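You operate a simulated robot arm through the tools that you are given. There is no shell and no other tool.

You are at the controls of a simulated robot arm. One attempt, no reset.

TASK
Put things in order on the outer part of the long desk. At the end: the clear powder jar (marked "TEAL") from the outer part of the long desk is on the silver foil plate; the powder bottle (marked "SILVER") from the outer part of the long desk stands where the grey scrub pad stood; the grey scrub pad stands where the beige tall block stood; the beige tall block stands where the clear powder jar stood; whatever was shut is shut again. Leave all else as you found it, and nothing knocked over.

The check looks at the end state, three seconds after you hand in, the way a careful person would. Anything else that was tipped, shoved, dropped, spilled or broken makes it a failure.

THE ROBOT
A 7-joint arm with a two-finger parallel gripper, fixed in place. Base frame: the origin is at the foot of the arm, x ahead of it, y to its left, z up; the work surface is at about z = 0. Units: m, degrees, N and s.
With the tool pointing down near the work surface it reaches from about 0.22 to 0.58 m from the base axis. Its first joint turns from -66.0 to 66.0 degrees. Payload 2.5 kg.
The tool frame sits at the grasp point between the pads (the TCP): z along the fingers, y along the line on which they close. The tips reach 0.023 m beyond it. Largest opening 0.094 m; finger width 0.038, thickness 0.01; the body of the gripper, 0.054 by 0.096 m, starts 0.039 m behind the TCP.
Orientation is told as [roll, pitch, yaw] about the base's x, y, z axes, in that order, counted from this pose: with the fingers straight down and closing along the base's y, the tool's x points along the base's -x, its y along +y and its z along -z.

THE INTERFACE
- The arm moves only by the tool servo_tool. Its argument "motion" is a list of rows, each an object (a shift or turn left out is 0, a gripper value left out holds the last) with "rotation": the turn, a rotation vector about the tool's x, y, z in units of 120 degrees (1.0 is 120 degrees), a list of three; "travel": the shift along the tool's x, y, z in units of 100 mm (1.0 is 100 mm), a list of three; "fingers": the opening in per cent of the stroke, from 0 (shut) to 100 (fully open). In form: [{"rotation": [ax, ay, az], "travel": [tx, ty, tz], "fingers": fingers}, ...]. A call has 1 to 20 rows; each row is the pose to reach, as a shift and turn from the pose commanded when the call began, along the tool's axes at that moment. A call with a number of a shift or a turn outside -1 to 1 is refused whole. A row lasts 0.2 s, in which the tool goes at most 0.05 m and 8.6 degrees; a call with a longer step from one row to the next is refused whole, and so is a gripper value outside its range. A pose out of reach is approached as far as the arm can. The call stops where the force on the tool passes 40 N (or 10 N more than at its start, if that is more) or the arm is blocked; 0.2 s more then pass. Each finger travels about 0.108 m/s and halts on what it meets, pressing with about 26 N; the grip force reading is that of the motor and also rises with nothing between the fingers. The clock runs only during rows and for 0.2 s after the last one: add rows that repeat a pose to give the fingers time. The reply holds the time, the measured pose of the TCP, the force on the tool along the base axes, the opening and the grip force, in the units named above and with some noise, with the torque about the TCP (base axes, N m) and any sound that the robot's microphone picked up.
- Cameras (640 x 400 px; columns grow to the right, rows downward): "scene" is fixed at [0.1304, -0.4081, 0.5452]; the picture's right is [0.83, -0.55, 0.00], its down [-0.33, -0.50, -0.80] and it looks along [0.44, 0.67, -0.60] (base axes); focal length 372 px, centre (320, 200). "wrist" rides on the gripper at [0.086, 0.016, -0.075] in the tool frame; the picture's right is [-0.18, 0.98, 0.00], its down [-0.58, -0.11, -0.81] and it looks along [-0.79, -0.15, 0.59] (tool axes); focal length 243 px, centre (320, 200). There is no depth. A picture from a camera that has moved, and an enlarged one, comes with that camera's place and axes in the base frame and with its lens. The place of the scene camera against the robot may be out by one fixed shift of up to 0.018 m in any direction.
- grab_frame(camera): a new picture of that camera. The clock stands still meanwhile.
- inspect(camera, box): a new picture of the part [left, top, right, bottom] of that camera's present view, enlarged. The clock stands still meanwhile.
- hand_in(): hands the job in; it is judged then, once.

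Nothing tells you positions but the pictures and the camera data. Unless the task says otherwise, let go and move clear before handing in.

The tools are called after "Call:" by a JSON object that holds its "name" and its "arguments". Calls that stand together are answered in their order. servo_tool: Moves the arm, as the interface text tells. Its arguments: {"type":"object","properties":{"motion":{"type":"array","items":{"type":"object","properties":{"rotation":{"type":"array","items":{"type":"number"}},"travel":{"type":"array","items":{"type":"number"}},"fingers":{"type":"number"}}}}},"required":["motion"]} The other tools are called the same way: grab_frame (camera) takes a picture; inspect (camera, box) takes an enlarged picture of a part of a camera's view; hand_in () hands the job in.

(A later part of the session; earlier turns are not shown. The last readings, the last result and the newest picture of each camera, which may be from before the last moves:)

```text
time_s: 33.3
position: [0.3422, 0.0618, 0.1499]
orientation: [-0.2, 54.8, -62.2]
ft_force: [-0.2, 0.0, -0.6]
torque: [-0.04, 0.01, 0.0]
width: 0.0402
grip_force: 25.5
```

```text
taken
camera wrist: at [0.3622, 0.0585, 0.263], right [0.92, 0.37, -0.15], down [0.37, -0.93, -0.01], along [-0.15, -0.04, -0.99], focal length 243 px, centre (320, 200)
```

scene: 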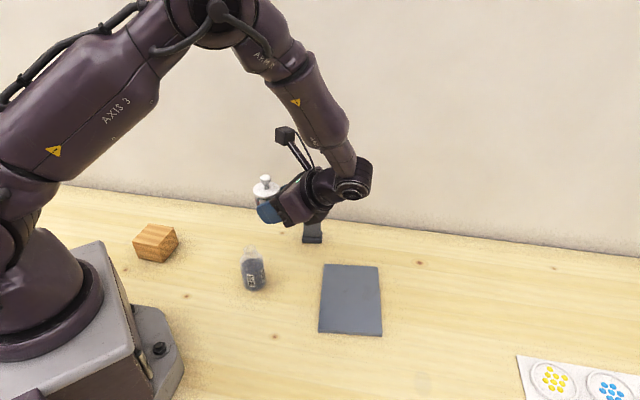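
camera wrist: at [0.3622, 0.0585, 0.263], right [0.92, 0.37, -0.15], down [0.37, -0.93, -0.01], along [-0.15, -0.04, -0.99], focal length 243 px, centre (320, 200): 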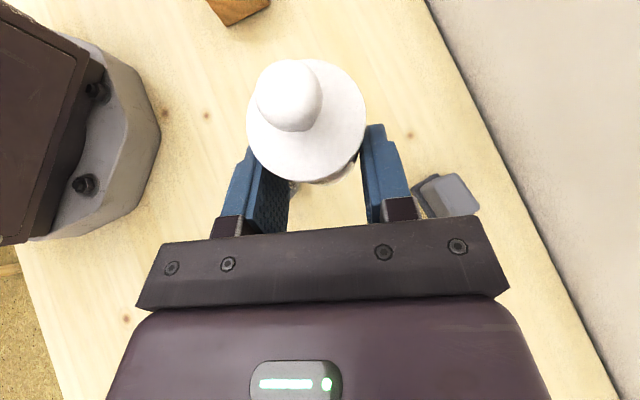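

The carry is steady and the jar has not shifted in the grip. I continue, then turn about the vertical while completing the move over the plate.

Call:
{"name": "servo_tool", "arguments": {"motion": [{"travel": [-0.06, -0.015, -0.085]}, {"travel": [-0.16, -0.04, -0.23]}, {"travel": [-0.27, -0.07, -0.39]}, {"travel": [-0.38, -0.098, -0.543]}, {"travel": [-0.46, -0.118, -0.657]}, {"travel": [-0.487, -0.125, -0.696]}, {"travel": [-0.487, -0.125, -0.696]}]}}

Call:
{"name": "servo_tool", "arguments": {"motion": [{"travel": [-0.04, -0.01, -0.06], "rotation": [-0.02, 0, 0.014]}, {"travel": [-0.1, -0.026, -0.143], "rotation": [-0.055, 0, 0.0385]}, {"travel": [-0.17, -0.044, -0.243], "rotation": [-0.095, 0, 0.0665]}, {"travel": [-0.24, -0.062, -0.343], "rotation": [-0.135, 0, 0.0945]}, {"travel": [-0.31, -0.08, -0.443], "rotation": [-0.175, 0, 0.1225]}, {"travel": [-0.39, -0.1, -0.557], "rotation": [-0.21, 0, 0.147]}, {"travel": [-0.45, -0.115, -0.643], "rotation": [-0.24, 0, 0.168]}, {"travel": [-0.487, -0.125, -0.696], "rotation": [-0.2594, 0, 0.1816]}, {"travel": [-0.487, -0.125, -0.696], "rotation": [-0.2594, 0, 0.1816]}]}}

Call:
{"name": "grab_frame", "arguments": {"camera": "scene"}}

Call:
{"name": "grab_frame", "arguments": {"camera": "wrist"}}

```text
time_s: 34.9
position: [0.3712, -0.0183, 0.1501]
orientation: [0.0, 54.8, -62.2]
ft_force: [-1.1, 0.2, -1.2]
torque: [-0.01, 0.01, 0.04]
width: 0.04
grip_force: 26.3
```

```text
time_s: 36.9
position: [0.3998, -0.0991, 0.1509]
orientation: [-0.1, 54.9, -100.2]
ft_force: [0.6, 0.3, -2.0]
torque: [-0.02, 0.02, -0.01]
width: 0.04
grip_force: 25.8
```

```text
taken
```

scene: 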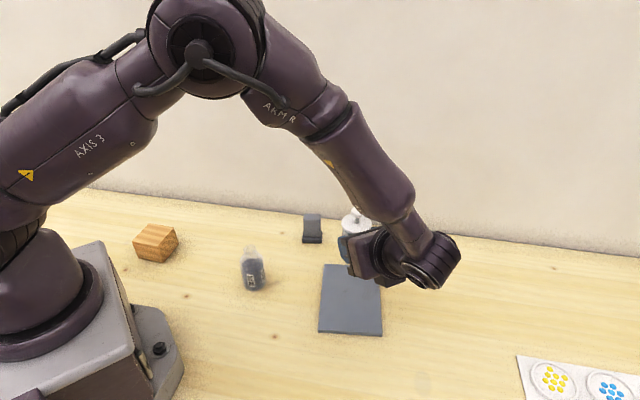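

```text
taken
camera wrist: at [0.4149, -0.1134, 0.2645], right [0.95, -0.28, -0.15], down [-0.28, -0.96, -0.01], along [-0.14, 0.05, -0.99], focal length 243 px, centre (320, 200)
```

wrist: 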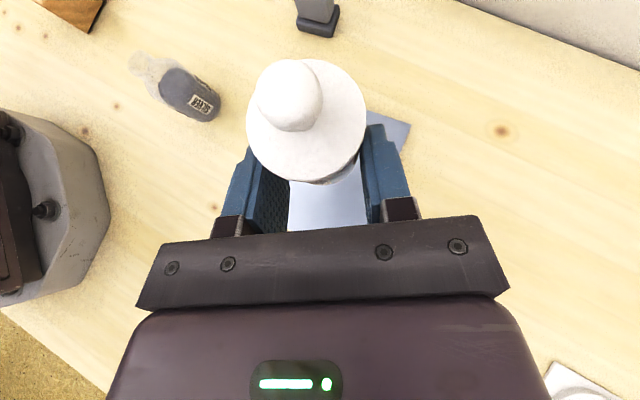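

The jar is over the middle of the plate, about (0.404, -0.079). I lower it 10 cm, then feel for contact in small steps.

Call:
{"name": "servo_tool", "arguments": {"motion": [{"travel": [-0.1, 0, 0.07]}, {"travel": [-0.25, 0, 0.176]}, {"travel": [-0.4, 0, 0.281]}, {"travel": [-0.55, 0, 0.387]}, {"travel": [-0.68, 0, 0.478]}, {"travel": [-0.77, 0, 0.541]}, {"travel": [-0.818, 0, 0.575]}, {"travel": [-0.818, 0, 0.575]}]}}

Call:
{"name": "inspect", "arguments": {"camera": "scene", "box": [300, 210, 480, 350]}}

Call:
{"name": "grab_frame", "arguments": {"camera": "wrist"}}

```text
time_s: 38.7
position: [0.3994, -0.0984, 0.0497]
orientation: [0.1, 54.9, -100.0]
ft_force: [0.7, -0.2, -1.4]
torque: [-0.01, 0.01, 0.0]
width: 0.04
grip_force: 25.7
```

```text
2.86 times, centred on (390, 280) of scene
camera zoom: at [0.1304, -0.4081, 0.5452], right [0.83, -0.55, 0.0], down [-0.33, -0.5, -0.8], along [0.44, 0.67, -0.6], focal length 1063 px, centre (120, -29)
```

zoom: 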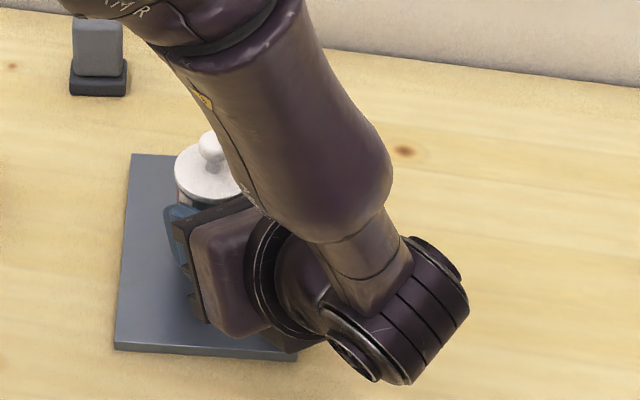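

```text
taken
camera wrist: at [0.4137, -0.1137, 0.1633], right [0.95, -0.28, -0.15], down [-0.28, -0.96, -0.01], along [-0.14, 0.05, -0.99], focal length 243 px, centre (320, 200)
```

wrist: 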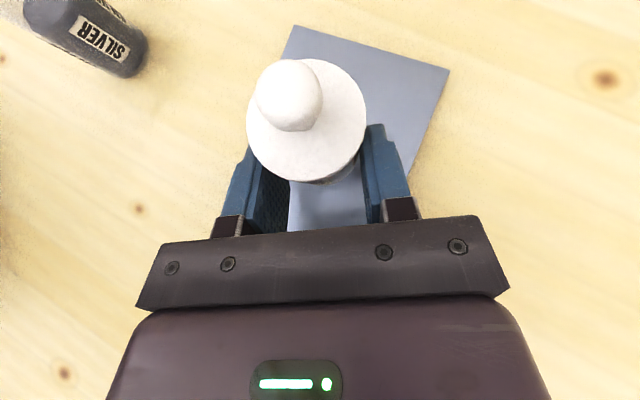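

The jar hovers about 13 mm above the plate. I lower most of that, then go millimetre by millimetre watching the force.

Call:
{"name": "servo_tool", "arguments": {"motion": [{"travel": [-0.025, 0, 0.0175]}, {"travel": [-0.05, 0, 0.035]}, {"travel": [-0.07, 0, 0.049]}, {"travel": [-0.082, 0, 0.0575]}, {"travel": [-0.082, 0, 0.0575]}]}}

Call:
{"name": "servo_tool", "arguments": {"motion": [{"travel": [-0.0082, 0, 0.0058]}, {"travel": [-0.0082, 0, 0.0058]}]}}

Call:
{"name": "servo_tool", "arguments": {"motion": [{"travel": [-0.0082, 0, 0.0058]}, {"travel": [-0.0082, 0, 0.0058]}]}}

```text
time_s: 39.9
position: [0.3988, -0.0994, 0.0405]
orientation: [0.2, 54.9, -100.2]
ft_force: [-0.5, 0.8, -0.6]
torque: [-0.03, 0.04, 0.03]
width: 0.0399
grip_force: 26.6
```

```text
time_s: 40.5
position: [0.3994, -0.099, 0.0392]
orientation: [0.0, 54.9, -100.0]
ft_force: [0.2, 0.5, 0.0]
torque: [0.0, 0.02, 0.0]
width: 0.0399
grip_force: 25.8
```

```text
time_s: 41.1
position: [0.3998, -0.0981, 0.0368]
orientation: [0.2, 55.0, -100.0]
ft_force: [-3.1, -0.5, 11.2]
torque: [0.19, -0.02, 0.09]
width: 0.0402
grip_force: 26.2
```

Contact with the plate (11 N upward). I ease off half a millimetre and open the fingers slowly.

Call:
{"name": "servo_tool", "arguments": {"motion": [{"travel": [0.0041, 0, -0.0029], "fingers": 41}, {"travel": [0.0041, 0, -0.0029], "fingers": 43}, {"travel": [0.0041, 0, -0.0029], "fingers": 46}, {"travel": [0.0041, 0, -0.0029], "fingers": 50}, {"travel": [0.0041, 0, -0.0029], "fingers": 56}, {"travel": [0.0041, 0, -0.0029], "fingers": 65}, {"travel": [0.0041, 0, -0.0029], "fingers": 76}, {"travel": [0.0041, 0, -0.0029], "fingers": 76}]}}

Call:
{"name": "grab_frame", "arguments": {"camera": "wrist"}}

Call:
{"name": "inspect", "arguments": {"camera": "scene", "box": [300, 210, 480, 350]}}

```text
time_s: 42.9
position: [0.3995, -0.0991, 0.0377]
orientation: [0.1, 54.9, -100.1]
ft_force: [-0.1, 0.5, 0.3]
torque: [0.01, 0.01, 0.02]
width: 0.0716
grip_force: 0.0
```

```text
taken
camera wrist: at [0.4139, -0.1139, 0.1518], right [0.95, -0.28, -0.15], down [-0.28, -0.96, -0.01], along [-0.14, 0.05, -0.99], focal length 243 px, centre (320, 200)
```

wrist: 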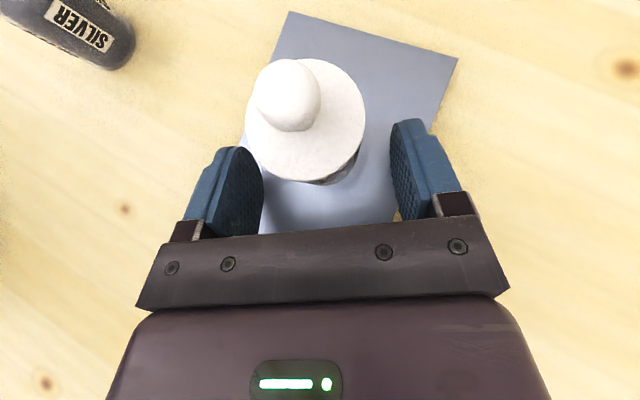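

```text
2.86 times, centred on (390, 280) of scene
camera zoom: at [0.1304, -0.4081, 0.5452], right [0.83, -0.55, 0.0], down [-0.33, -0.5, -0.8], along [0.44, 0.67, -0.6], focal length 1063 px, centre (120, -29)
```

zoom: 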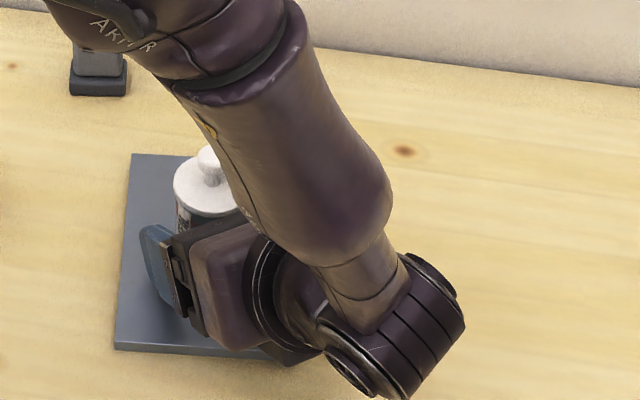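

The jar stands on the plate with its lid on. I rise straight up clear of it.

Call:
{"name": "servo_tool", "arguments": {"motion": [{"travel": [0.05, 0, -0.035], "fingers": 90}, {"travel": [0.15, 0, -0.105], "fingers": 100}, {"travel": [0.3, 0, -0.21]}, {"travel": [0.5, 0, -0.35]}, {"travel": [0.7, 0, -0.49]}, {"travel": [0.818, 0, -0.575]}, {"travel": [0.818, 0, -0.575]}]}}

Call:
{"name": "servo_tool", "arguments": {"motion": [{"travel": [0.2, 0, -0.14]}, {"travel": [0.4, 0, -0.28]}, {"travel": [0.6, 0, -0.42]}, {"travel": [0.818, 0, -0.575]}, {"travel": [0.818, 0, -0.575]}]}}

Call:
{"name": "grab_frame", "arguments": {"camera": "scene"}}

Call:
{"name": "grab_frame", "arguments": {"camera": "wrist"}}

```text
time_s: 44.5
position: [0.399, -0.0981, 0.1383]
orientation: [0.0, 55.0, -100.2]
ft_force: [-0.4, -0.9, 0.6]
torque: [-0.03, 0.01, 0.02]
width: 0.0939
grip_force: 0.0
```

```text
time_s: 45.7
position: [0.3992, -0.0988, 0.2382]
orientation: [0.0, 54.9, -100.1]
ft_force: [0.2, -0.4, -0.1]
torque: [0.01, -0.01, -0.01]
width: 0.094
grip_force: 0.1
```

```text
taken
```

scene: 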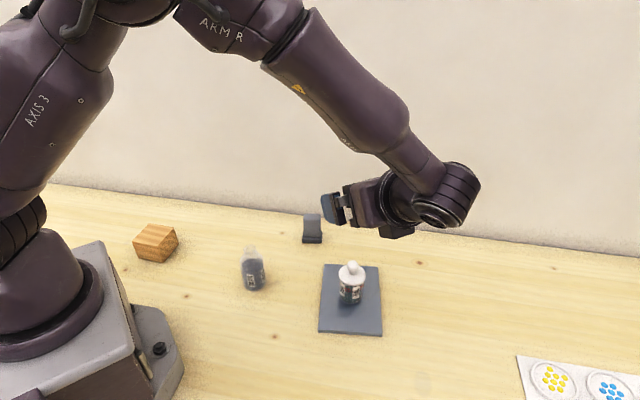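

```text
taken
camera wrist: at [0.4138, -0.1133, 0.3509], right [0.95, -0.28, -0.15], down [-0.28, -0.96, -0.01], along [-0.14, 0.05, -0.99], focal length 243 px, centre (320, 200)
```

wrist: 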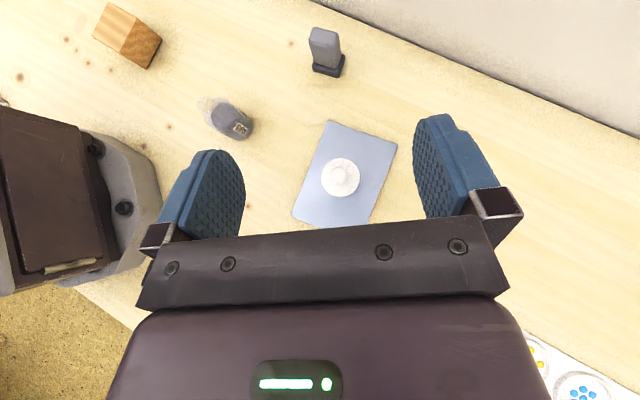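

The jar sits in the middle of the plate, lid on. Next is the wooden block; I return the tool to vertical and swing toward it at a safe height.

Call:
{"name": "servo_tool", "arguments": {"motion": [{"rotation": [0, -0.06, 0]}, {"rotation": [0, -0.12, 0]}, {"rotation": [0, -0.18, 0]}, {"rotation": [0, -0.24, 0]}, {"rotation": [0, -0.3, 0]}, {"rotation": [0, -0.36, 0]}, {"rotation": [0, -0.42, 0]}, {"rotation": [0, -0.4577, 0]}, {"rotation": [0, -0.4577, 0]}]}}

Call:
{"name": "servo_tool", "arguments": {"motion": [{"rotation": [0, 0, -0.0625], "travel": [0.053, -0.06, -0.01]}, {"rotation": [0, 0, -0.125], "travel": [0.106, -0.12, -0.02]}, {"rotation": [0, 0, -0.1875], "travel": [0.158, -0.18, -0.03]}, {"rotation": [0, 0, -0.25], "travel": [0.211, -0.24, -0.04]}, {"rotation": [0, 0, -0.3125], "travel": [0.264, -0.3, -0.05]}, {"rotation": [0, 0, -0.375], "travel": [0.317, -0.36, -0.05]}, {"rotation": [0, 0, -0.4375], "travel": [0.37, -0.42, -0.05]}, {"rotation": [0, 0, -0.5], "travel": [0.4225, -0.48, -0.05]}, {"rotation": [0, 0, -0.5625], "travel": [0.475, -0.54, -0.05]}, {"rotation": [0, 0, -0.625], "travel": [0.528, -0.6, -0.05]}, {"rotation": [0, 0, -0.6875], "travel": [0.58, -0.66, -0.05]}, {"rotation": [0, 0, -0.75], "travel": [0.634, -0.72, -0.05]}, {"rotation": [0, 0, -0.8125], "travel": [0.687, -0.78, -0.05]}, {"rotation": [0, 0, -0.875], "travel": [0.739, -0.84, -0.05]}, {"rotation": [0, 0, -0.9375], "travel": [0.79, -0.9, -0.05]}, {"rotation": [0, 0, -1.0], "travel": [0.845, -0.963, -0.05]}, {"rotation": [0, 0, -1.0], "travel": [0.845, -0.963, -0.05]}]}}

Call:
{"name": "grab_frame", "arguments": {"camera": "scene"}}

```text
time_s: 47.7
position: [0.3993, -0.0993, 0.2391]
orientation: [-0.1, 0.0, -100.1]
ft_force: [0.2, 0.0, 0.5]
torque: [0.0, 0.04, 0.04]
width: 0.0941
grip_force: 0.1
```

```text
time_s: 51.3
position: [0.3204, 0.0012, 0.2438]
orientation: [0.0, 0.1, 20.0]
ft_force: [0.5, 0.2, -0.8]
torque: [-0.01, 0.0, -0.04]
width: 0.0939
grip_force: 0.0
```

```text
taken
```

scene: 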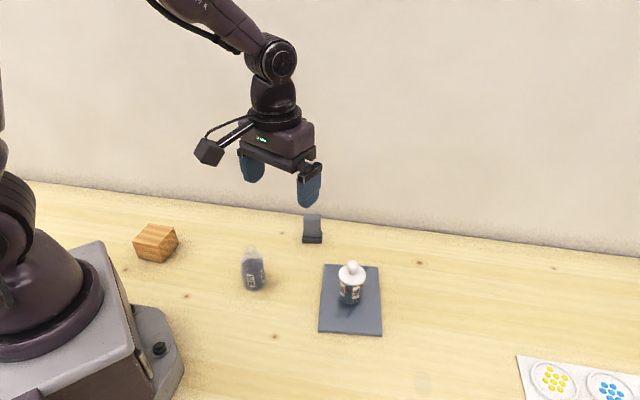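

Moving along toward the block at this height.

Call:
{"name": "servo_tool", "arguments": {"motion": [{"travel": [0.07, 0.231, 0]}, {"travel": [0.137, 0.462, 0]}, {"travel": [0.205, 0.693, 0]}, {"travel": [0.274, 0.924, 0]}, {"travel": [0.274, 0.924, 0]}]}}

Call:
{"name": "servo_tool", "arguments": {"motion": [{"travel": [0.07, 0.231, 0]}, {"travel": [0.137, 0.462, 0]}, {"travel": [0.205, 0.693, 0]}, {"travel": [0.274, 0.924, 0]}, {"travel": [0.274, 0.924, 0]}]}}

Call:
{"name": "servo_tool", "arguments": {"motion": [{"travel": [0.07, 0.231, 0], "rotation": [0, 0, -0.048]}, {"travel": [0.137, 0.462, 0], "rotation": [0, 0, -0.096]}, {"travel": [0.205, 0.693, 0], "rotation": [0, 0, -0.144]}, {"travel": [0.274, 0.924, 0], "rotation": [0, 0, -0.1917]}, {"travel": [0.274, 0.924, 0], "rotation": [0, 0, -0.1917]}]}}

Call:
{"name": "grab_frame", "arguments": {"camera": "scene"}}

Call:
{"name": "grab_frame", "arguments": {"camera": "wrist"}}

```text
time_s: 52.5
position: [0.2632, 0.0796, 0.2447]
orientation: [0.0, 0.1, 20.0]
ft_force: [-0.2, -0.3, 0.2]
torque: [0.0, -0.03, 0.01]
width: 0.0939
grip_force: 0.0
```

```text
time_s: 53.7
position: [0.2055, 0.1565, 0.2435]
orientation: [0.0, -0.1, 19.9]
ft_force: [0.2, -0.2, 0.1]
torque: [0.0, 0.0, 0.02]
width: 0.094
grip_force: 0.0
```

```text
time_s: 54.9
position: [0.1486, 0.2324, 0.2437]
orientation: [0.0, 0.0, 43.1]
ft_force: [-0.6, -0.2, -0.5]
torque: [0.0, -0.01, 0.01]
width: 0.094
grip_force: 0.0
```

```text
taken
```

scene: 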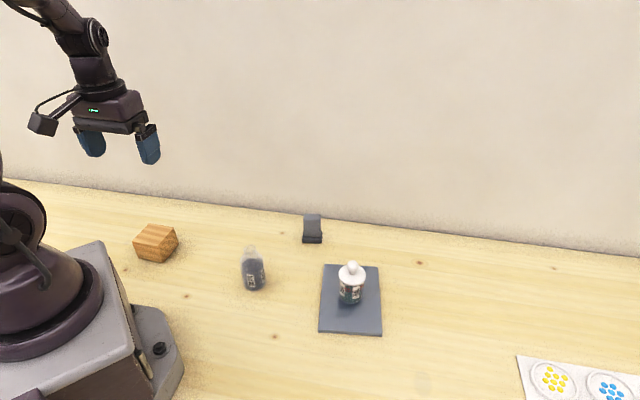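

```text
taken
camera wrist: at [0.0738, 0.1844, 0.318], right [-0.54, 0.84, 0.0], down [0.5, 0.32, 0.81], along [0.68, 0.43, -0.59], focal length 243 px, centre (320, 200)
```

wrist: 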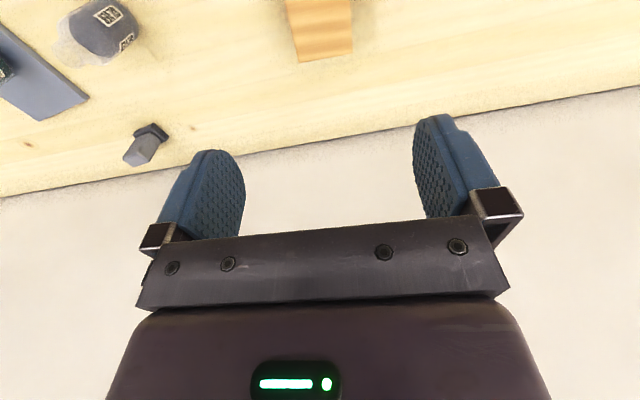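

The block's top face is seen at the expected place: centre (0.149, 0.234), sides at 42/132 degrees. I descend over it with fingers wide.

Call:
{"name": "servo_tool", "arguments": {"motion": [{"travel": [-0.014, 0.009, 0.25], "rotation": [0, 0, 0.009]}, {"travel": [-0.014, 0.009, 0.5], "rotation": [0, 0, 0.009]}, {"travel": [-0.014, 0.009, 0.75], "rotation": [0, 0, 0.009]}, {"travel": [-0.014, 0.009, 1.0], "rotation": [0, 0, 0.009]}, {"travel": [-0.014, 0.009, 1.0], "rotation": [0, 0, 0.009]}]}}

Call:
{"name": "servo_tool", "arguments": {"motion": [{"travel": [0, 0, 0.2]}, {"travel": [0, 0, 0.4]}, {"travel": [0, 0, 0.6]}, {"travel": [0, 0, 0.6]}]}}

Call:
{"name": "inspect", "arguments": {"camera": "scene", "box": [90, 170, 230, 290]}}

Call:
{"name": "grab_frame", "arguments": {"camera": "wrist"}}

```text
time_s: 56.1
position: [0.1488, 0.2349, 0.1427]
orientation: [-0.1, 0.1, 41.8]
ft_force: [0.6, 0.3, 0.1]
torque: [0.05, -0.01, 0.0]
width: 0.094
grip_force: 0.1
```

```text
time_s: 57.1
position: [0.1489, 0.2367, 0.0851]
orientation: [0.0, -0.1, 41.8]
ft_force: [-0.1, -0.5, -0.2]
torque: [-0.04, 0.03, 0.0]
width: 0.0941
grip_force: 0.0
```

```text
3.33 times, centred on (160, 230) of scene
camera zoom: at [0.1304, -0.4081, 0.5452], right [0.83, -0.55, 0.0], down [-0.33, -0.5, -0.8], along [0.44, 0.67, -0.6], focal length 1240 px, centre (853, 100)
```

zoom: 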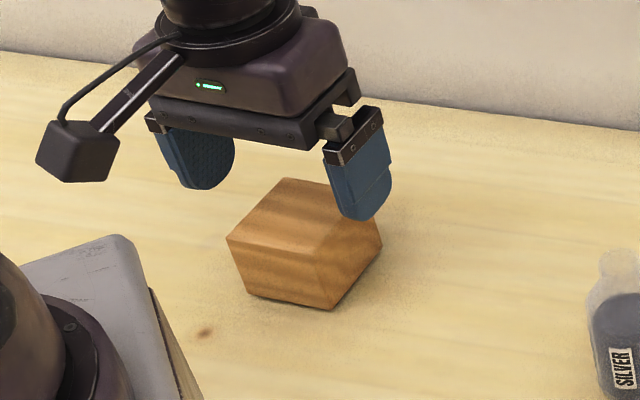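

```text
taken
camera wrist: at [0.0743, 0.1901, 0.1583], right [-0.52, 0.86, 0.0], down [0.51, 0.31, 0.81], along [0.69, 0.42, -0.59], focal length 243 px, centre (320, 200)
```

wrist: 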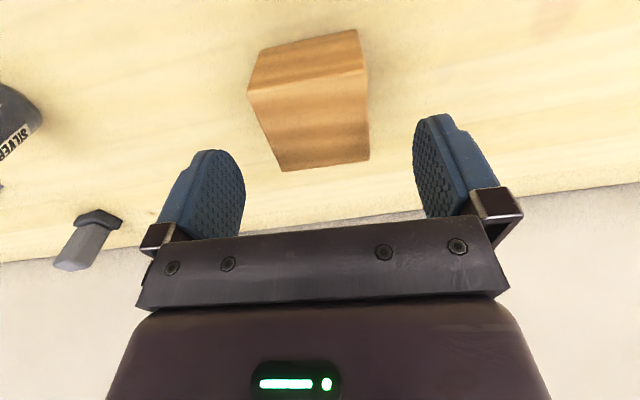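

The fingers straddle the block evenly. I descend to grasp height and close.

Call:
{"name": "servo_tool", "arguments": {"motion": [{"travel": [0, -0.015, 0.2]}, {"travel": [0, -0.015, 0.4]}, {"travel": [0, -0.015, 0.54]}, {"travel": [0, -0.015, 0.54]}]}}

Call:
{"name": "inspect", "arguments": {"camera": "scene", "box": [90, 170, 230, 290]}}

Call:
{"name": "servo_tool", "arguments": {"motion": [{"fingers": 80}, {"fingers": 70}, {"fingers": 65}, {"fingers": 62}, {"fingers": 60}, {"fingers": 58}, {"fingers": 56}, {"fingers": 52}, {"fingers": 50}, {"fingers": 50}]}}

Call:
{"name": "inspect", "arguments": {"camera": "scene", "box": [90, 170, 230, 290]}}

```text
time_s: 58.1
position: [0.1501, 0.2334, 0.0304]
orientation: [0.0, 0.1, 41.8]
ft_force: [-0.2, -0.4, -0.3]
torque: [0.02, -0.02, -0.03]
width: 0.0941
grip_force: 0.1
```

```text
3.33 times, centred on (160, 230) of scene
camera zoom: at [0.1304, -0.4081, 0.5452], right [0.83, -0.55, 0.0], down [-0.33, -0.5, -0.8], along [0.44, 0.67, -0.6], focal length 1240 px, centre (853, 100)
```

zoom: 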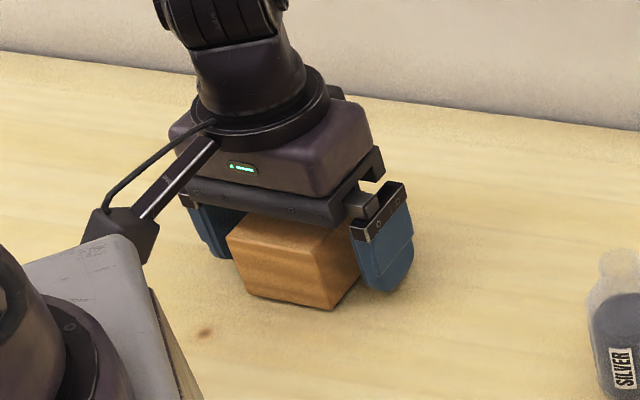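

```text
time_s: 60.3
position: [0.1503, 0.2336, 0.0317]
orientation: [0.0, -0.1, 41.9]
ft_force: [-1.0, 0.8, 2.0]
torque: [0.02, 0.03, 0.02]
width: 0.0578
grip_force: 25.8
```

```text
3.33 times, centred on (160, 230) of scene
camera zoom: at [0.1304, -0.4081, 0.5452], right [0.83, -0.55, 0.0], down [-0.33, -0.5, -0.8], along [0.44, 0.67, -0.6], focal length 1240 px, centre (853, 100)
```

zoom: 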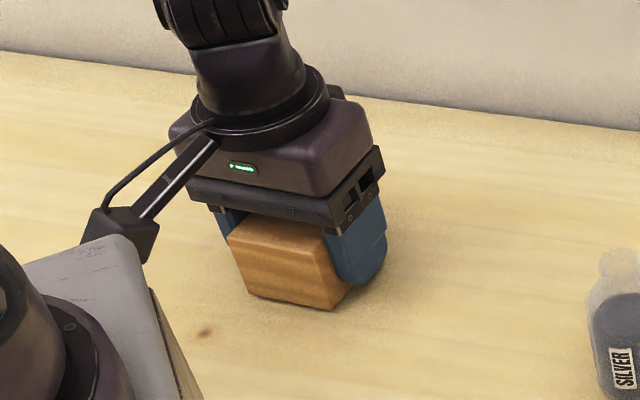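

The block is held (57.8 mm, 26 N). I lift it 10 cm and carry it to the jar's old spot at (0.3045, 0.162).

Call:
{"name": "servo_tool", "arguments": {"motion": [{"travel": [0, 0, -0.05]}, {"travel": [0, 0, -0.2]}, {"travel": [0, 0, -0.4]}, {"travel": [0, 0, -0.6]}, {"travel": [0, 0, -0.8]}, {"travel": [0, 0, -0.95]}, {"travel": [0, 0, -0.95]}]}}

Call:
{"name": "servo_tool", "arguments": {"motion": [{"travel": [-0.04, -0.1, 0]}, {"travel": [-0.12, -0.28, 0]}, {"travel": [-0.2, -0.48, 0]}, {"travel": [-0.28, -0.66, 0]}, {"travel": [-0.335, -0.784, 0]}, {"travel": [-0.335, -0.784, 0]}]}}

Call:
{"name": "servo_tool", "arguments": {"motion": [{"travel": [-0.04, -0.1, 0]}, {"travel": [-0.12, -0.28, 0]}, {"travel": [-0.2, -0.48, 0]}, {"travel": [-0.28, -0.66, 0]}, {"travel": [-0.335, -0.784, 0]}, {"travel": [-0.335, -0.784, 0]}]}}

Call:
{"name": "grab_frame", "arguments": {"camera": "scene"}}

Call:
{"name": "grab_frame", "arguments": {"camera": "wrist"}}

```text
time_s: 61.9
position: [0.1498, 0.2347, 0.1249]
orientation: [0.0, 0.0, 41.8]
ft_force: [0.1, 0.3, -1.3]
torque: [0.01, 0.02, 0.03]
width: 0.0579
grip_force: 25.6
```

```text
time_s: 63.3
position: [0.2285, 0.1976, 0.1247]
orientation: [-0.1, 0.1, 41.8]
ft_force: [0.0, -0.4, -0.3]
torque: [0.0, 0.0, 0.01]
width: 0.0578
grip_force: 26.1
```

```text
time_s: 64.7
position: [0.3032, 0.1624, 0.1235]
orientation: [0.0, 0.0, 41.8]
ft_force: [0.0, 0.4, -1.3]
torque: [0.05, 0.03, 0.02]
width: 0.0576
grip_force: 25.7
```

```text
taken
```

scene: 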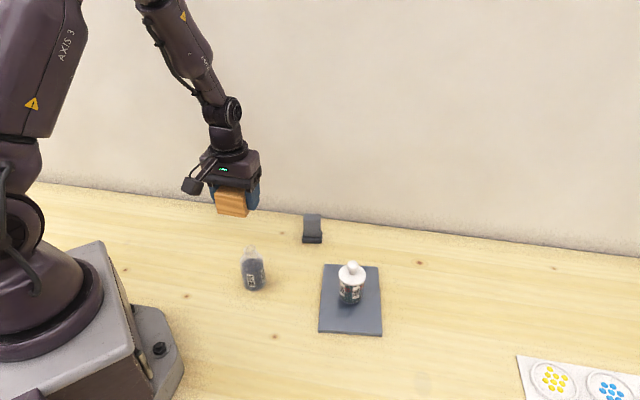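

```text
taken
camera wrist: at [0.229, 0.1153, 0.1983], right [-0.52, 0.86, 0.0], down [0.51, 0.31, 0.81], along [0.69, 0.42, -0.59], focal length 243 px, centre (320, 200)
```

wrist: 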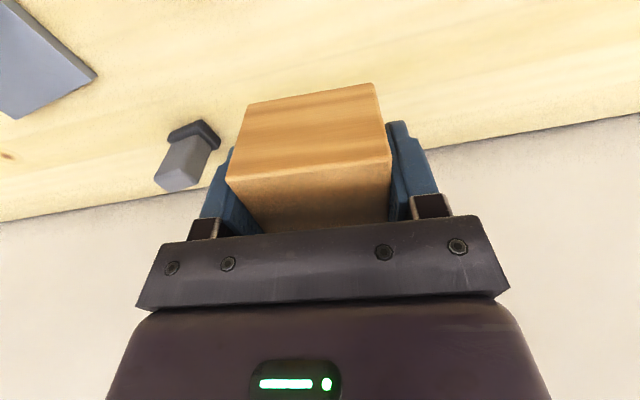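

The block is above the jar's old spot; the bottle is well clear. I lower it gently.

Call:
{"name": "servo_tool", "arguments": {"motion": [{"travel": [0, 0, 0.15]}, {"travel": [0, 0, 0.35]}, {"travel": [0, 0, 0.55]}, {"travel": [0, 0, 0.73]}, {"travel": [0, 0, 0.85]}, {"travel": [0, 0, 0.91]}, {"travel": [0, 0, 0.925]}, {"travel": [0, 0, 0.925]}]}}

Call:
{"name": "servo_tool", "arguments": {"motion": [{"travel": [0, 0, 0.01]}, {"travel": [0, 0, 0.01]}]}}

Call:
{"name": "servo_tool", "arguments": {"motion": [{"travel": [0, 0, 0.01]}, {"travel": [0, 0, 0.01]}]}}

```text
time_s: 66.5
position: [0.3029, 0.1612, 0.0308]
orientation: [0.0, 0.1, 41.8]
ft_force: [-0.7, -0.2, -0.5]
torque: [0.03, -0.03, 0.02]
width: 0.0575
grip_force: 26.1
```

```text
time_s: 67.1
position: [0.3044, 0.1621, 0.0314]
orientation: [0.0, 0.0, 41.8]
ft_force: [-0.8, -0.4, 1.0]
torque: [0.02, 0.04, 0.01]
width: 0.0575
grip_force: 25.9
```

```text
time_s: 67.7
position: [0.3039, 0.1604, 0.0307]
orientation: [0.0, -0.1, 41.7]
ft_force: [-5.6, -2.1, 24.4]
torque: [-0.03, 0.14, 0.02]
width: 0.0578
grip_force: 26.3
```

Firm contact with the desk (24 N). I ease up slightly and open the fingers.

Call:
{"name": "servo_tool", "arguments": {"motion": [{"travel": [0, 0, -0.013]}, {"travel": [0, 0, -0.013], "fingers": 62}, {"travel": [0, 0, -0.013], "fingers": 66}, {"travel": [0, 0, -0.013], "fingers": 72}, {"travel": [0, 0, -0.013], "fingers": 85}, {"travel": [0, 0, -0.013], "fingers": 100}, {"travel": [0, 0, -0.013], "fingers": 100}]}}

Call:
{"name": "servo_tool", "arguments": {"motion": [{"travel": [0, 0, -0.1]}, {"travel": [0, 0, -0.3]}, {"travel": [0, 0, -0.5]}, {"travel": [0, 0, -0.75]}, {"travel": [0, 0, -1.0]}, {"travel": [0, 0, -1.0]}]}}

Call:
{"name": "grab_frame", "arguments": {"camera": "scene"}}

Call:
{"name": "grab_frame", "arguments": {"camera": "wrist"}}

```text
time_s: 69.3
position: [0.3043, 0.1625, 0.0319]
orientation: [-0.1, 0.0, 41.8]
ft_force: [0.4, 0.1, 0.0]
torque: [0.0, 0.01, 0.02]
width: 0.0943
grip_force: 0.0
```

```text
time_s: 70.7
position: [0.3041, 0.1614, 0.1316]
orientation: [0.0, 0.0, 41.8]
ft_force: [0.6, 0.0, -0.1]
torque: [-0.02, -0.02, 0.01]
width: 0.094
grip_force: 0.1
```

```text
taken
```

scene: 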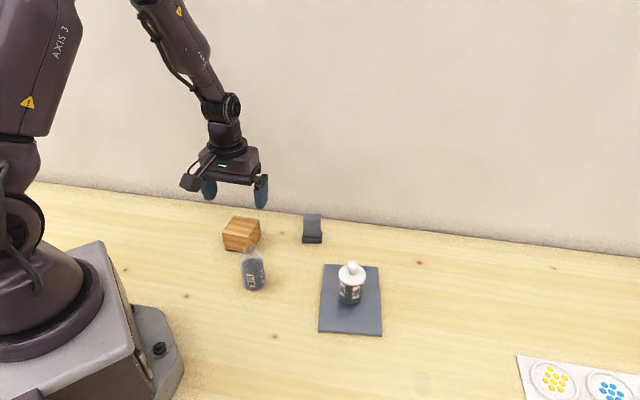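

```text
taken
camera wrist: at [0.2282, 0.1152, 0.2058], right [-0.52, 0.86, 0.0], down [0.51, 0.31, 0.81], along [0.69, 0.42, -0.59], focal length 243 px, centre (320, 200)
```

wrist: 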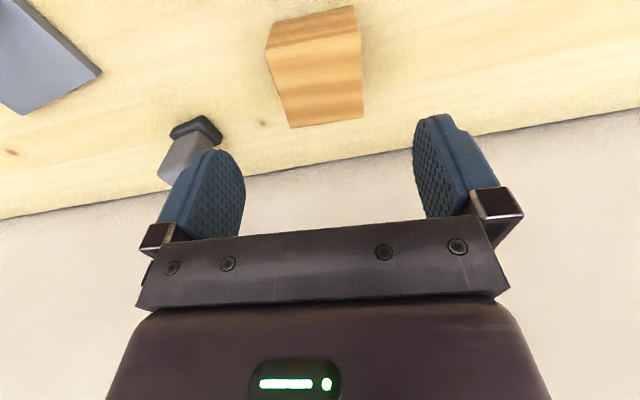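

The block stands squarely on the jar's old spot. Next the scrub pad: I move above it with the fingers set to close along its long side.

Call:
{"name": "servo_tool", "arguments": {"motion": [{"travel": [0, 0, -0.3]}, {"travel": [-0.06, -0.17, -0.5]}, {"travel": [-0.12, -0.35, -0.5]}, {"travel": [-0.18, -0.52, -0.5]}, {"travel": [-0.242, -0.694, -0.5]}, {"travel": [-0.242, -0.694, -0.5]}]}}

Call:
{"name": "servo_tool", "arguments": {"motion": [{"travel": [-0.06, -0.17, 0], "rotation": [0, 0, -0.025]}, {"travel": [-0.12, -0.35, 0], "rotation": [0, 0, -0.05]}, {"travel": [-0.18, -0.52, 0], "rotation": [0, 0, -0.075]}, {"travel": [-0.242, -0.694, 0], "rotation": [0, 0, -0.098]}, {"travel": [-0.242, -0.694, 0], "rotation": [0, 0, -0.098]}]}}

Call:
{"name": "grab_frame", "arguments": {"camera": "scene"}}

Call:
{"name": "grab_frame", "arguments": {"camera": "wrist"}}

```text
time_s: 72.1
position: [0.3684, 0.1254, 0.1811]
orientation: [-0.1, -0.1, 41.8]
ft_force: [0.2, -0.5, 0.3]
torque: [-0.04, 0.02, 0.01]
width: 0.0942
grip_force: 0.1
```

```text
time_s: 73.3
position: [0.4325, 0.0887, 0.1819]
orientation: [0.0, -0.1, 53.6]
ft_force: [-0.1, 1.1, 0.1]
torque: [-0.01, 0.0, -0.05]
width: 0.0941
grip_force: 0.1
```

```text
taken
```

scene: 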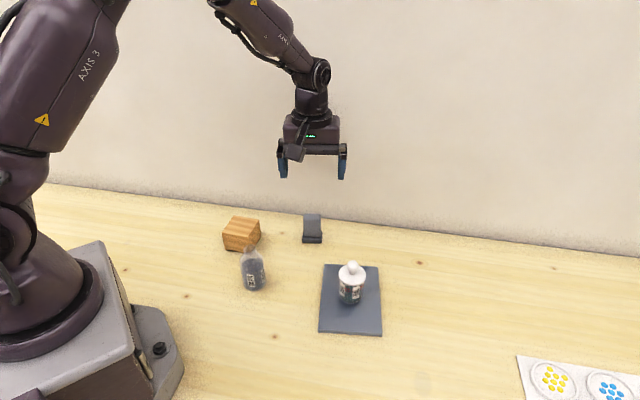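

```text
taken
camera wrist: at [0.3684, 0.0289, 0.2564], right [-0.68, 0.73, 0.0], down [0.43, 0.4, 0.81], along [0.59, 0.55, -0.59], focal length 243 px, centre (320, 200)
```

wrist: 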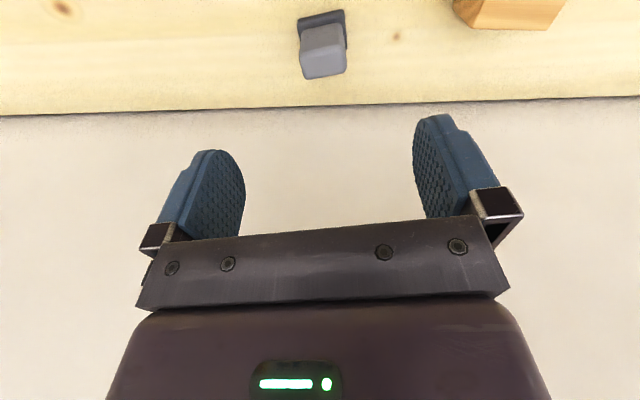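

Call:
{"name": "inspect", "arguments": {"camera": "wrist", "box": [272, 0, 372, 90]}}

```text
4.44 times, centred on (322, 45) of wrist
camera zoom: at [0.3684, 0.0289, 0.2564], right [-0.68, 0.73, 0.0], down [0.43, 0.4, 0.81], along [0.59, 0.55, -0.59], focal length 1078 px, centre (311, 889)
```

zoom: 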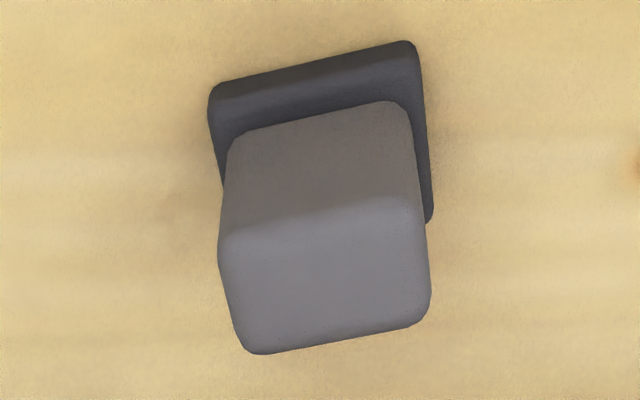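

The fingers are aligned with the pad's sides (within a degree) and centred. I descend over the grip part.

Call:
{"name": "servo_tool", "arguments": {"motion": [{"travel": [0, 0.01, 0.2]}, {"travel": [0, 0.01, 0.4]}, {"travel": [0, 0.01, 0.6]}, {"travel": [0, 0.01, 0.8]}, {"travel": [0, 0.01, 0.8]}]}}

Call:
{"name": "grab_frame", "arguments": {"camera": "wrist"}}

Call:
{"name": "inspect", "arguments": {"camera": "scene", "box": [250, 150, 380, 260]}}

```text
time_s: 74.5
position: [0.4319, 0.0909, 0.102]
orientation: [0.0, 0.0, 53.6]
ft_force: [-1.1, 0.5, -0.2]
torque: [0.0, 0.03, 0.01]
width: 0.094
grip_force: 0.1
```

```text
taken
camera wrist: at [0.368, 0.0305, 0.1753], right [-0.68, 0.73, 0.0], down [0.43, 0.4, 0.81], along [0.59, 0.55, -0.59], focal length 243 px, centre (320, 200)
```

wrist: 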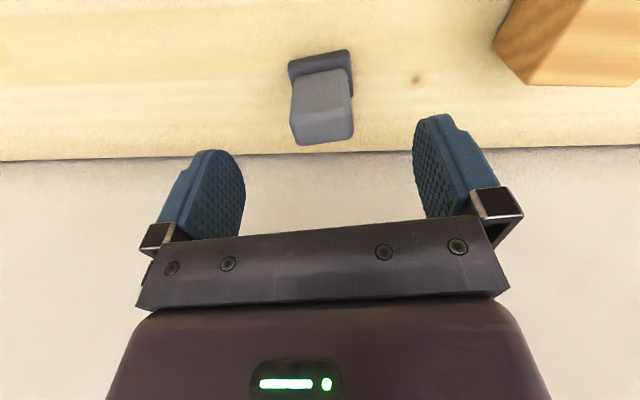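

```text
3.64 times, centred on (315, 205) of scene
camera zoom: at [0.1304, -0.4081, 0.5452], right [0.83, -0.55, 0.0], down [-0.33, -0.5, -0.8], along [0.44, 0.67, -0.6], focal length 1352 px, centre (338, 182)
```

zoom: 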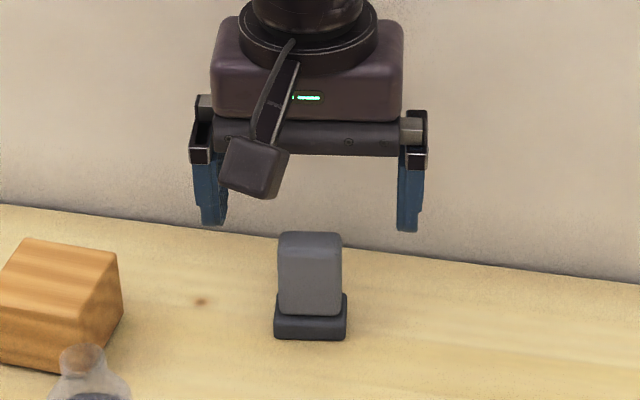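

Centred over the pad. I descend so the fingertips stop just above its wider dark base, then close.

Call:
{"name": "servo_tool", "arguments": {"motion": [{"travel": [0, 0, 0.2]}, {"travel": [0, 0, 0.4]}, {"travel": [0, 0, 0.57]}, {"travel": [0, 0, 0.57]}]}}

Call:
{"name": "inspect", "arguments": {"camera": "scene", "box": [250, 170, 380, 260]}}

Call:
{"name": "grab_frame", "arguments": {"camera": "wrist"}}

```text
time_s: 75.5
position: [0.432, 0.0909, 0.045]
orientation: [0.0, 0.0, 53.6]
ft_force: [-0.6, -0.1, 0.0]
torque: [-0.02, -0.05, -0.02]
width: 0.0941
grip_force: 0.1
```

```text
4.44 times, centred on (315, 215) of scene
camera zoom: at [0.1304, -0.4081, 0.5452], right [0.83, -0.55, 0.0], down [-0.33, -0.5, -0.8], along [0.44, 0.67, -0.6], focal length 1653 px, centre (342, 133)
```

zoom: 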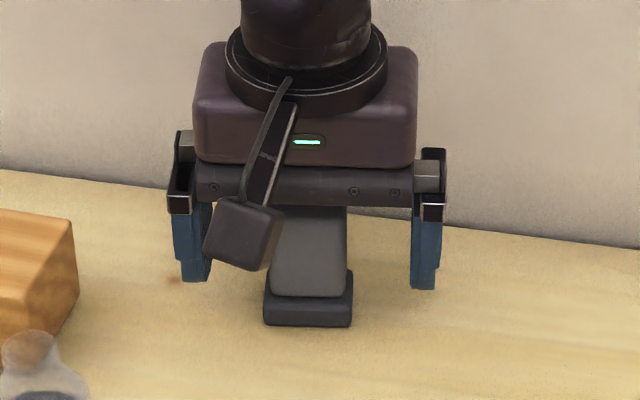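

```text
taken
camera wrist: at [0.3676, 0.0303, 0.1193], right [-0.68, 0.73, 0.0], down [0.43, 0.4, 0.81], along [0.59, 0.55, -0.59], focal length 243 px, centre (320, 200)
```

wrist: 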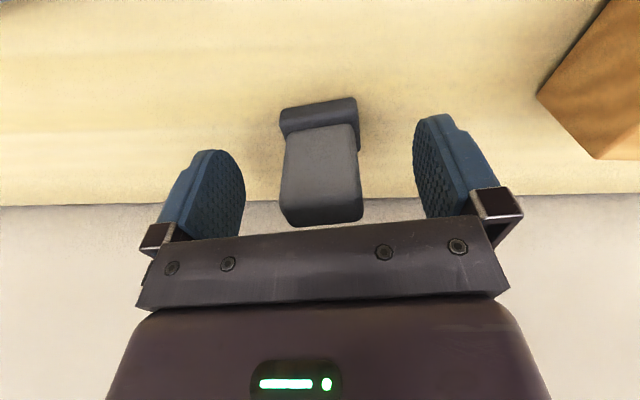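

The fingers flank the grip above the base. Closing gradually.

Call:
{"name": "servo_tool", "arguments": {"motion": [{"fingers": 80}, {"fingers": 65}, {"fingers": 55}, {"fingers": 48}, {"fingers": 44}, {"fingers": 41}, {"fingers": 38}, {"fingers": 35}, {"fingers": 32}, {"fingers": 28}, {"fingers": 28}]}}

Call:
{"name": "servo_tool", "arguments": {"motion": [{"travel": [0, 0, -0.04]}, {"travel": [0, 0, -0.1]}, {"travel": [0, 0, -0.2]}, {"travel": [0, 0, -0.2]}]}}

Call:
{"name": "inspect", "arguments": {"camera": "scene", "box": [250, 170, 380, 260]}}

Call:
{"name": "grab_frame", "arguments": {"camera": "wrist"}}

```text
time_s: 77.9
position: [0.4316, 0.0915, 0.0451]
orientation: [-0.1, 0.1, 53.6]
ft_force: [-0.4, 1.1, 0.8]
torque: [0.03, 0.01, 0.01]
width: 0.0352
grip_force: 26.2
```

```text
time_s: 78.9
position: [0.4328, 0.0921, 0.0642]
orientation: [0.0, 0.0, 53.5]
ft_force: [0.5, -0.6, -0.7]
torque: [0.0, -0.01, -0.03]
width: 0.0351
grip_force: 26.2
```

```text
4.44 times, centred on (315, 215) of scene
camera zoom: at [0.1304, -0.4081, 0.5452], right [0.83, -0.55, 0.0], down [-0.33, -0.5, -0.8], along [0.44, 0.67, -0.6], focal length 1653 px, centre (342, 133)
```

zoom: 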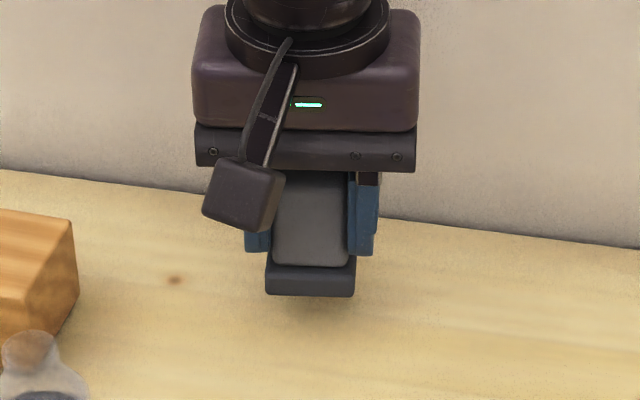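

```text
taken
camera wrist: at [0.3681, 0.0301, 0.1387], right [-0.68, 0.73, 0.0], down [0.43, 0.4, 0.81], along [0.59, 0.55, -0.59], focal length 243 px, centre (320, 200)
```

wrist: 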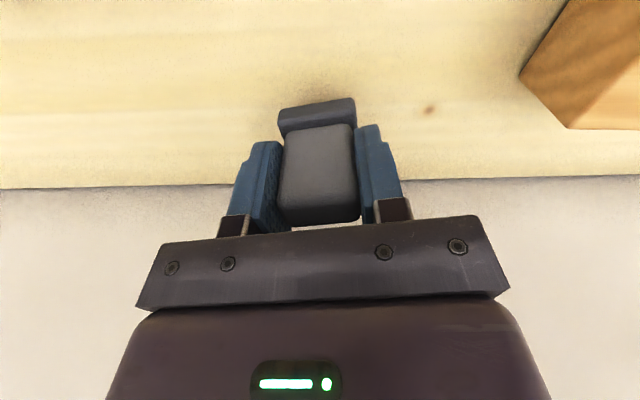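

The pad is held upright. I lift it 10 cm and carry it to the block's old spot (0.150, 0.234), passing above the block.

Call:
{"name": "servo_tool", "arguments": {"motion": [{"travel": [0, 0, -0.1]}, {"travel": [0, 0, -0.3]}, {"travel": [0, 0, -0.5]}, {"travel": [0, 0, -0.7]}, {"travel": [0, 0, -0.9]}, {"travel": [0, 0, -1.0]}, {"travel": [0, 0, -1.0]}]}}

Call:
{"name": "servo_tool", "arguments": {"motion": [{"travel": [0.018, 0.11, 0]}, {"travel": [0.05, 0.3, 0]}, {"travel": [0.084, 0.5, 0]}, {"travel": [0.117, 0.7, 0]}, {"travel": [0.1305, 0.78, 0]}, {"travel": [0.1305, 0.78, 0]}]}}

Call:
{"name": "servo_tool", "arguments": {"motion": [{"travel": [0.018, 0.11, 0]}, {"travel": [0.05, 0.3, 0]}, {"travel": [0.084, 0.5, 0]}, {"travel": [0.117, 0.7, 0]}, {"travel": [0.1305, 0.78, 0]}, {"travel": [0.1305, 0.78, 0]}]}}

Call:
{"name": "servo_tool", "arguments": {"motion": [{"travel": [0.018, 0.11, 0]}, {"travel": [0.05, 0.3, 0]}, {"travel": [0.084, 0.5, 0]}, {"travel": [0.117, 0.7, 0]}, {"travel": [0.1305, 0.78, 0]}, {"travel": [0.1305, 0.78, 0]}]}}

Call:
{"name": "servo_tool", "arguments": {"motion": [{"travel": [0.018, 0.11, 0]}, {"travel": [0.05, 0.3, 0]}, {"travel": [0.084, 0.5, 0]}, {"travel": [0.117, 0.7, 0]}, {"travel": [0.1305, 0.78, 0]}, {"travel": [0.1305, 0.78, 0]}]}}

Call:
{"name": "grab_frame", "arguments": {"camera": "scene"}}

Call:
{"name": "grab_frame", "arguments": {"camera": "wrist"}}

```text
time_s: 80.5
position: [0.4307, 0.0924, 0.1646]
orientation: [0.1, 0.1, 53.6]
ft_force: [-0.7, -0.5, -0.4]
torque: [0.02, 0.04, -0.04]
width: 0.0354
grip_force: 26.2
```

```text
time_s: 81.9
position: [0.3624, 0.1266, 0.1651]
orientation: [0.0, 0.0, 53.5]
ft_force: [-0.4, 1.0, -0.5]
torque: [0.0, 0.02, 0.0]
width: 0.0352
grip_force: 25.7
```

```text
time_s: 83.3
position: [0.2905, 0.1627, 0.1639]
orientation: [0.0, 0.0, 53.7]
ft_force: [-0.4, 0.6, -0.4]
torque: [-0.01, 0.02, 0.03]
width: 0.0354
grip_force: 25.9
```

```text
time_s: 84.7
position: [0.2206, 0.1992, 0.1646]
orientation: [-0.1, -0.1, 53.7]
ft_force: [-0.4, 0.3, -0.2]
torque: [0.0, 0.0, -0.03]
width: 0.0354
grip_force: 25.8
```

```text
time_s: 86.1
position: [0.1504, 0.2328, 0.1633]
orientation: [0.1, 0.1, 53.6]
ft_force: [0.3, 0.1, -0.6]
torque: [-0.01, 0.06, -0.01]
width: 0.0352
grip_force: 25.7
```

```text
taken
```

scene: 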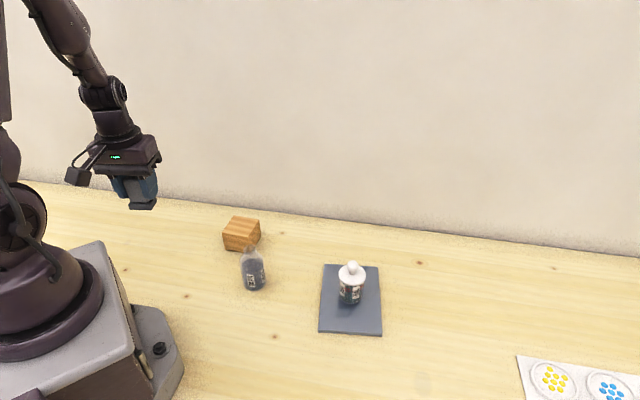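

```text
taken
camera wrist: at [0.0854, 0.1732, 0.2376], right [-0.68, 0.73, 0.0], down [0.43, 0.4, 0.81], along [0.59, 0.55, -0.59], focal length 243 px, centre (320, 200)
```

wrist: 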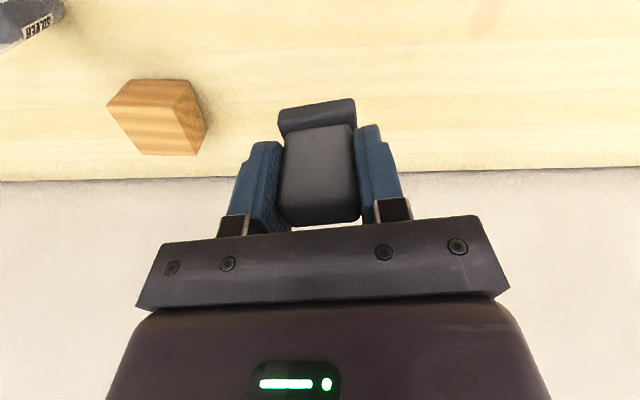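

The pad is above the block's old spot. Lowering it gently.

Call:
{"name": "servo_tool", "arguments": {"motion": [{"travel": [0, 0, 0.15]}, {"travel": [0, 0, 0.35]}, {"travel": [0, 0, 0.55]}, {"travel": [0, 0, 0.75]}, {"travel": [0, 0, 0.9]}, {"travel": [0, 0, 1.0]}, {"travel": [0, 0, 1.0]}]}}

Call:
{"name": "servo_tool", "arguments": {"motion": [{"travel": [0, 0, 0.07]}, {"travel": [0, 0, 0.13]}, {"travel": [0, 0, 0.17]}, {"travel": [0, 0, 0.18]}, {"travel": [0, 0, 0.18]}]}}

Call:
{"name": "servo_tool", "arguments": {"motion": [{"travel": [0, 0, 0.01]}, {"travel": [0, 0, 0.01]}]}}

Call:
{"name": "servo_tool", "arguments": {"motion": [{"travel": [0, 0, 0.01]}, {"travel": [0, 0, 0.01]}]}}

```text
time_s: 87.7
position: [0.1487, 0.2344, 0.0651]
orientation: [-0.1, -0.1, 53.5]
ft_force: [-0.5, -0.5, -1.3]
torque: [0.02, 0.0, -0.01]
width: 0.0351
grip_force: 25.8
```

```text
time_s: 88.9
position: [0.1496, 0.2336, 0.0459]
orientation: [0.1, 0.0, 53.7]
ft_force: [0.2, 0.1, -0.1]
torque: [0.0, -0.05, 0.0]
width: 0.0354
grip_force: 25.9
```

```text
time_s: 89.5
position: [0.1498, 0.2349, 0.046]
orientation: [0.0, 0.0, 53.6]
ft_force: [-2.4, -2.5, 17.2]
torque: [-0.11, 0.09, 0.0]
width: 0.0354
grip_force: 25.5
```

```text
time_s: 90.0
position: [0.1485, 0.2348, 0.0452]
orientation: [0.0, 0.0, 53.6]
ft_force: [-1.6, -2.1, 9.4]
torque: [-0.04, 0.05, -0.01]
width: 0.0355
grip_force: 25.8
stopped in row 2: the force on the tool passed its limit at 40 N (the readings are from after the stop); the commanded pose is now the measured one
```

The pad is on the desk. I release it gently and rise.

Call:
{"name": "servo_tool", "arguments": {"motion": [{"travel": [0, 0, -0.005], "fingers": 36}, {"travel": [0, 0, -0.005], "fingers": 39}, {"travel": [0, 0, -0.005], "fingers": 42}, {"travel": [0, 0, -0.005], "fingers": 48}, {"travel": [0, 0, -0.005], "fingers": 58}, {"travel": [0, 0, -0.005], "fingers": 75}, {"travel": [0, 0, -0.005], "fingers": 90}, {"travel": [0, 0, -0.005], "fingers": 90}]}}

Call:
{"name": "grab_frame", "arguments": {"camera": "wrist"}}

Call:
{"name": "servo_tool", "arguments": {"motion": [{"travel": [0, 0, -0.1]}, {"travel": [0, 0, -0.3]}, {"travel": [0, 0, -0.5]}, {"travel": [0, 0, -0.75]}, {"travel": [0, 0, -1.0]}, {"travel": [0, 0, -1.0]}]}}

Call:
{"name": "grab_frame", "arguments": {"camera": "scene"}}

Call:
{"name": "grab_frame", "arguments": {"camera": "wrist"}}

```text
time_s: 91.8
position: [0.1488, 0.2348, 0.0459]
orientation: [-0.1, -0.1, 53.5]
ft_force: [-0.8, -0.1, 0.6]
torque: [-0.01, -0.01, -0.02]
width: 0.0846
grip_force: 0.0
```

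```text
taken
camera wrist: at [0.0855, 0.1735, 0.1196], right [-0.68, 0.73, 0.0], down [0.43, 0.4, 0.81], along [0.59, 0.55, -0.59], focal length 243 px, centre (320, 200)
```

wrist: 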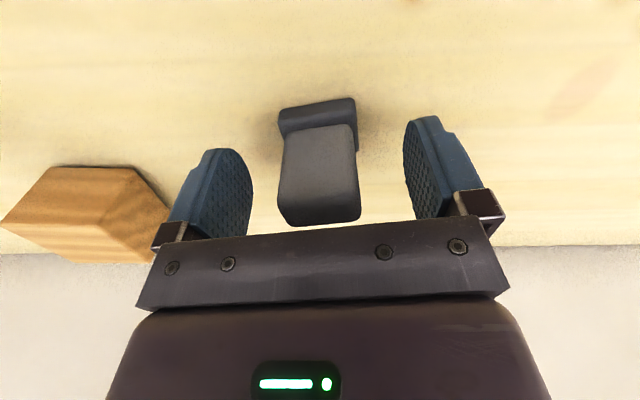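

```text
time_s: 93.2
position: [0.1487, 0.2315, 0.1455]
orientation: [-0.1, -0.1, 53.5]
ft_force: [0.1, -0.2, 0.3]
torque: [0.0, -0.01, 0.03]
width: 0.0847
grip_force: 0.0
```

```text
taken
```

scene: 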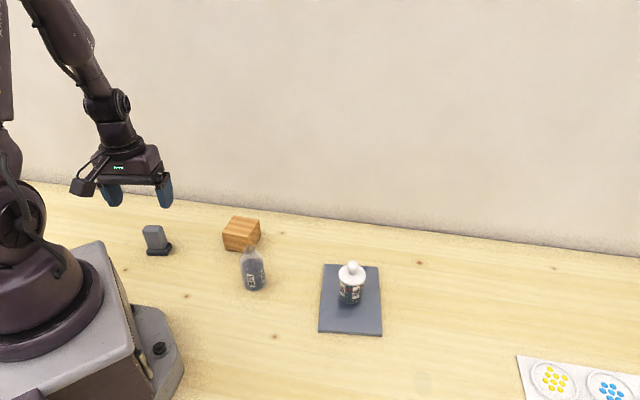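

```text
taken
camera wrist: at [0.0848, 0.1716, 0.2191], right [-0.68, 0.73, 0.0], down [0.43, 0.4, 0.81], along [0.59, 0.55, -0.59], focal length 243 px, centre (320, 200)
```

wrist: 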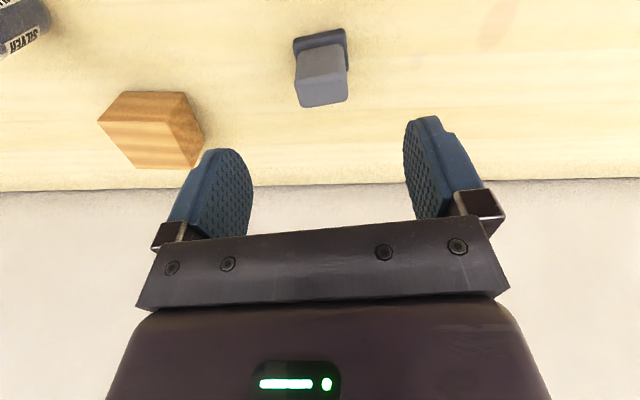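

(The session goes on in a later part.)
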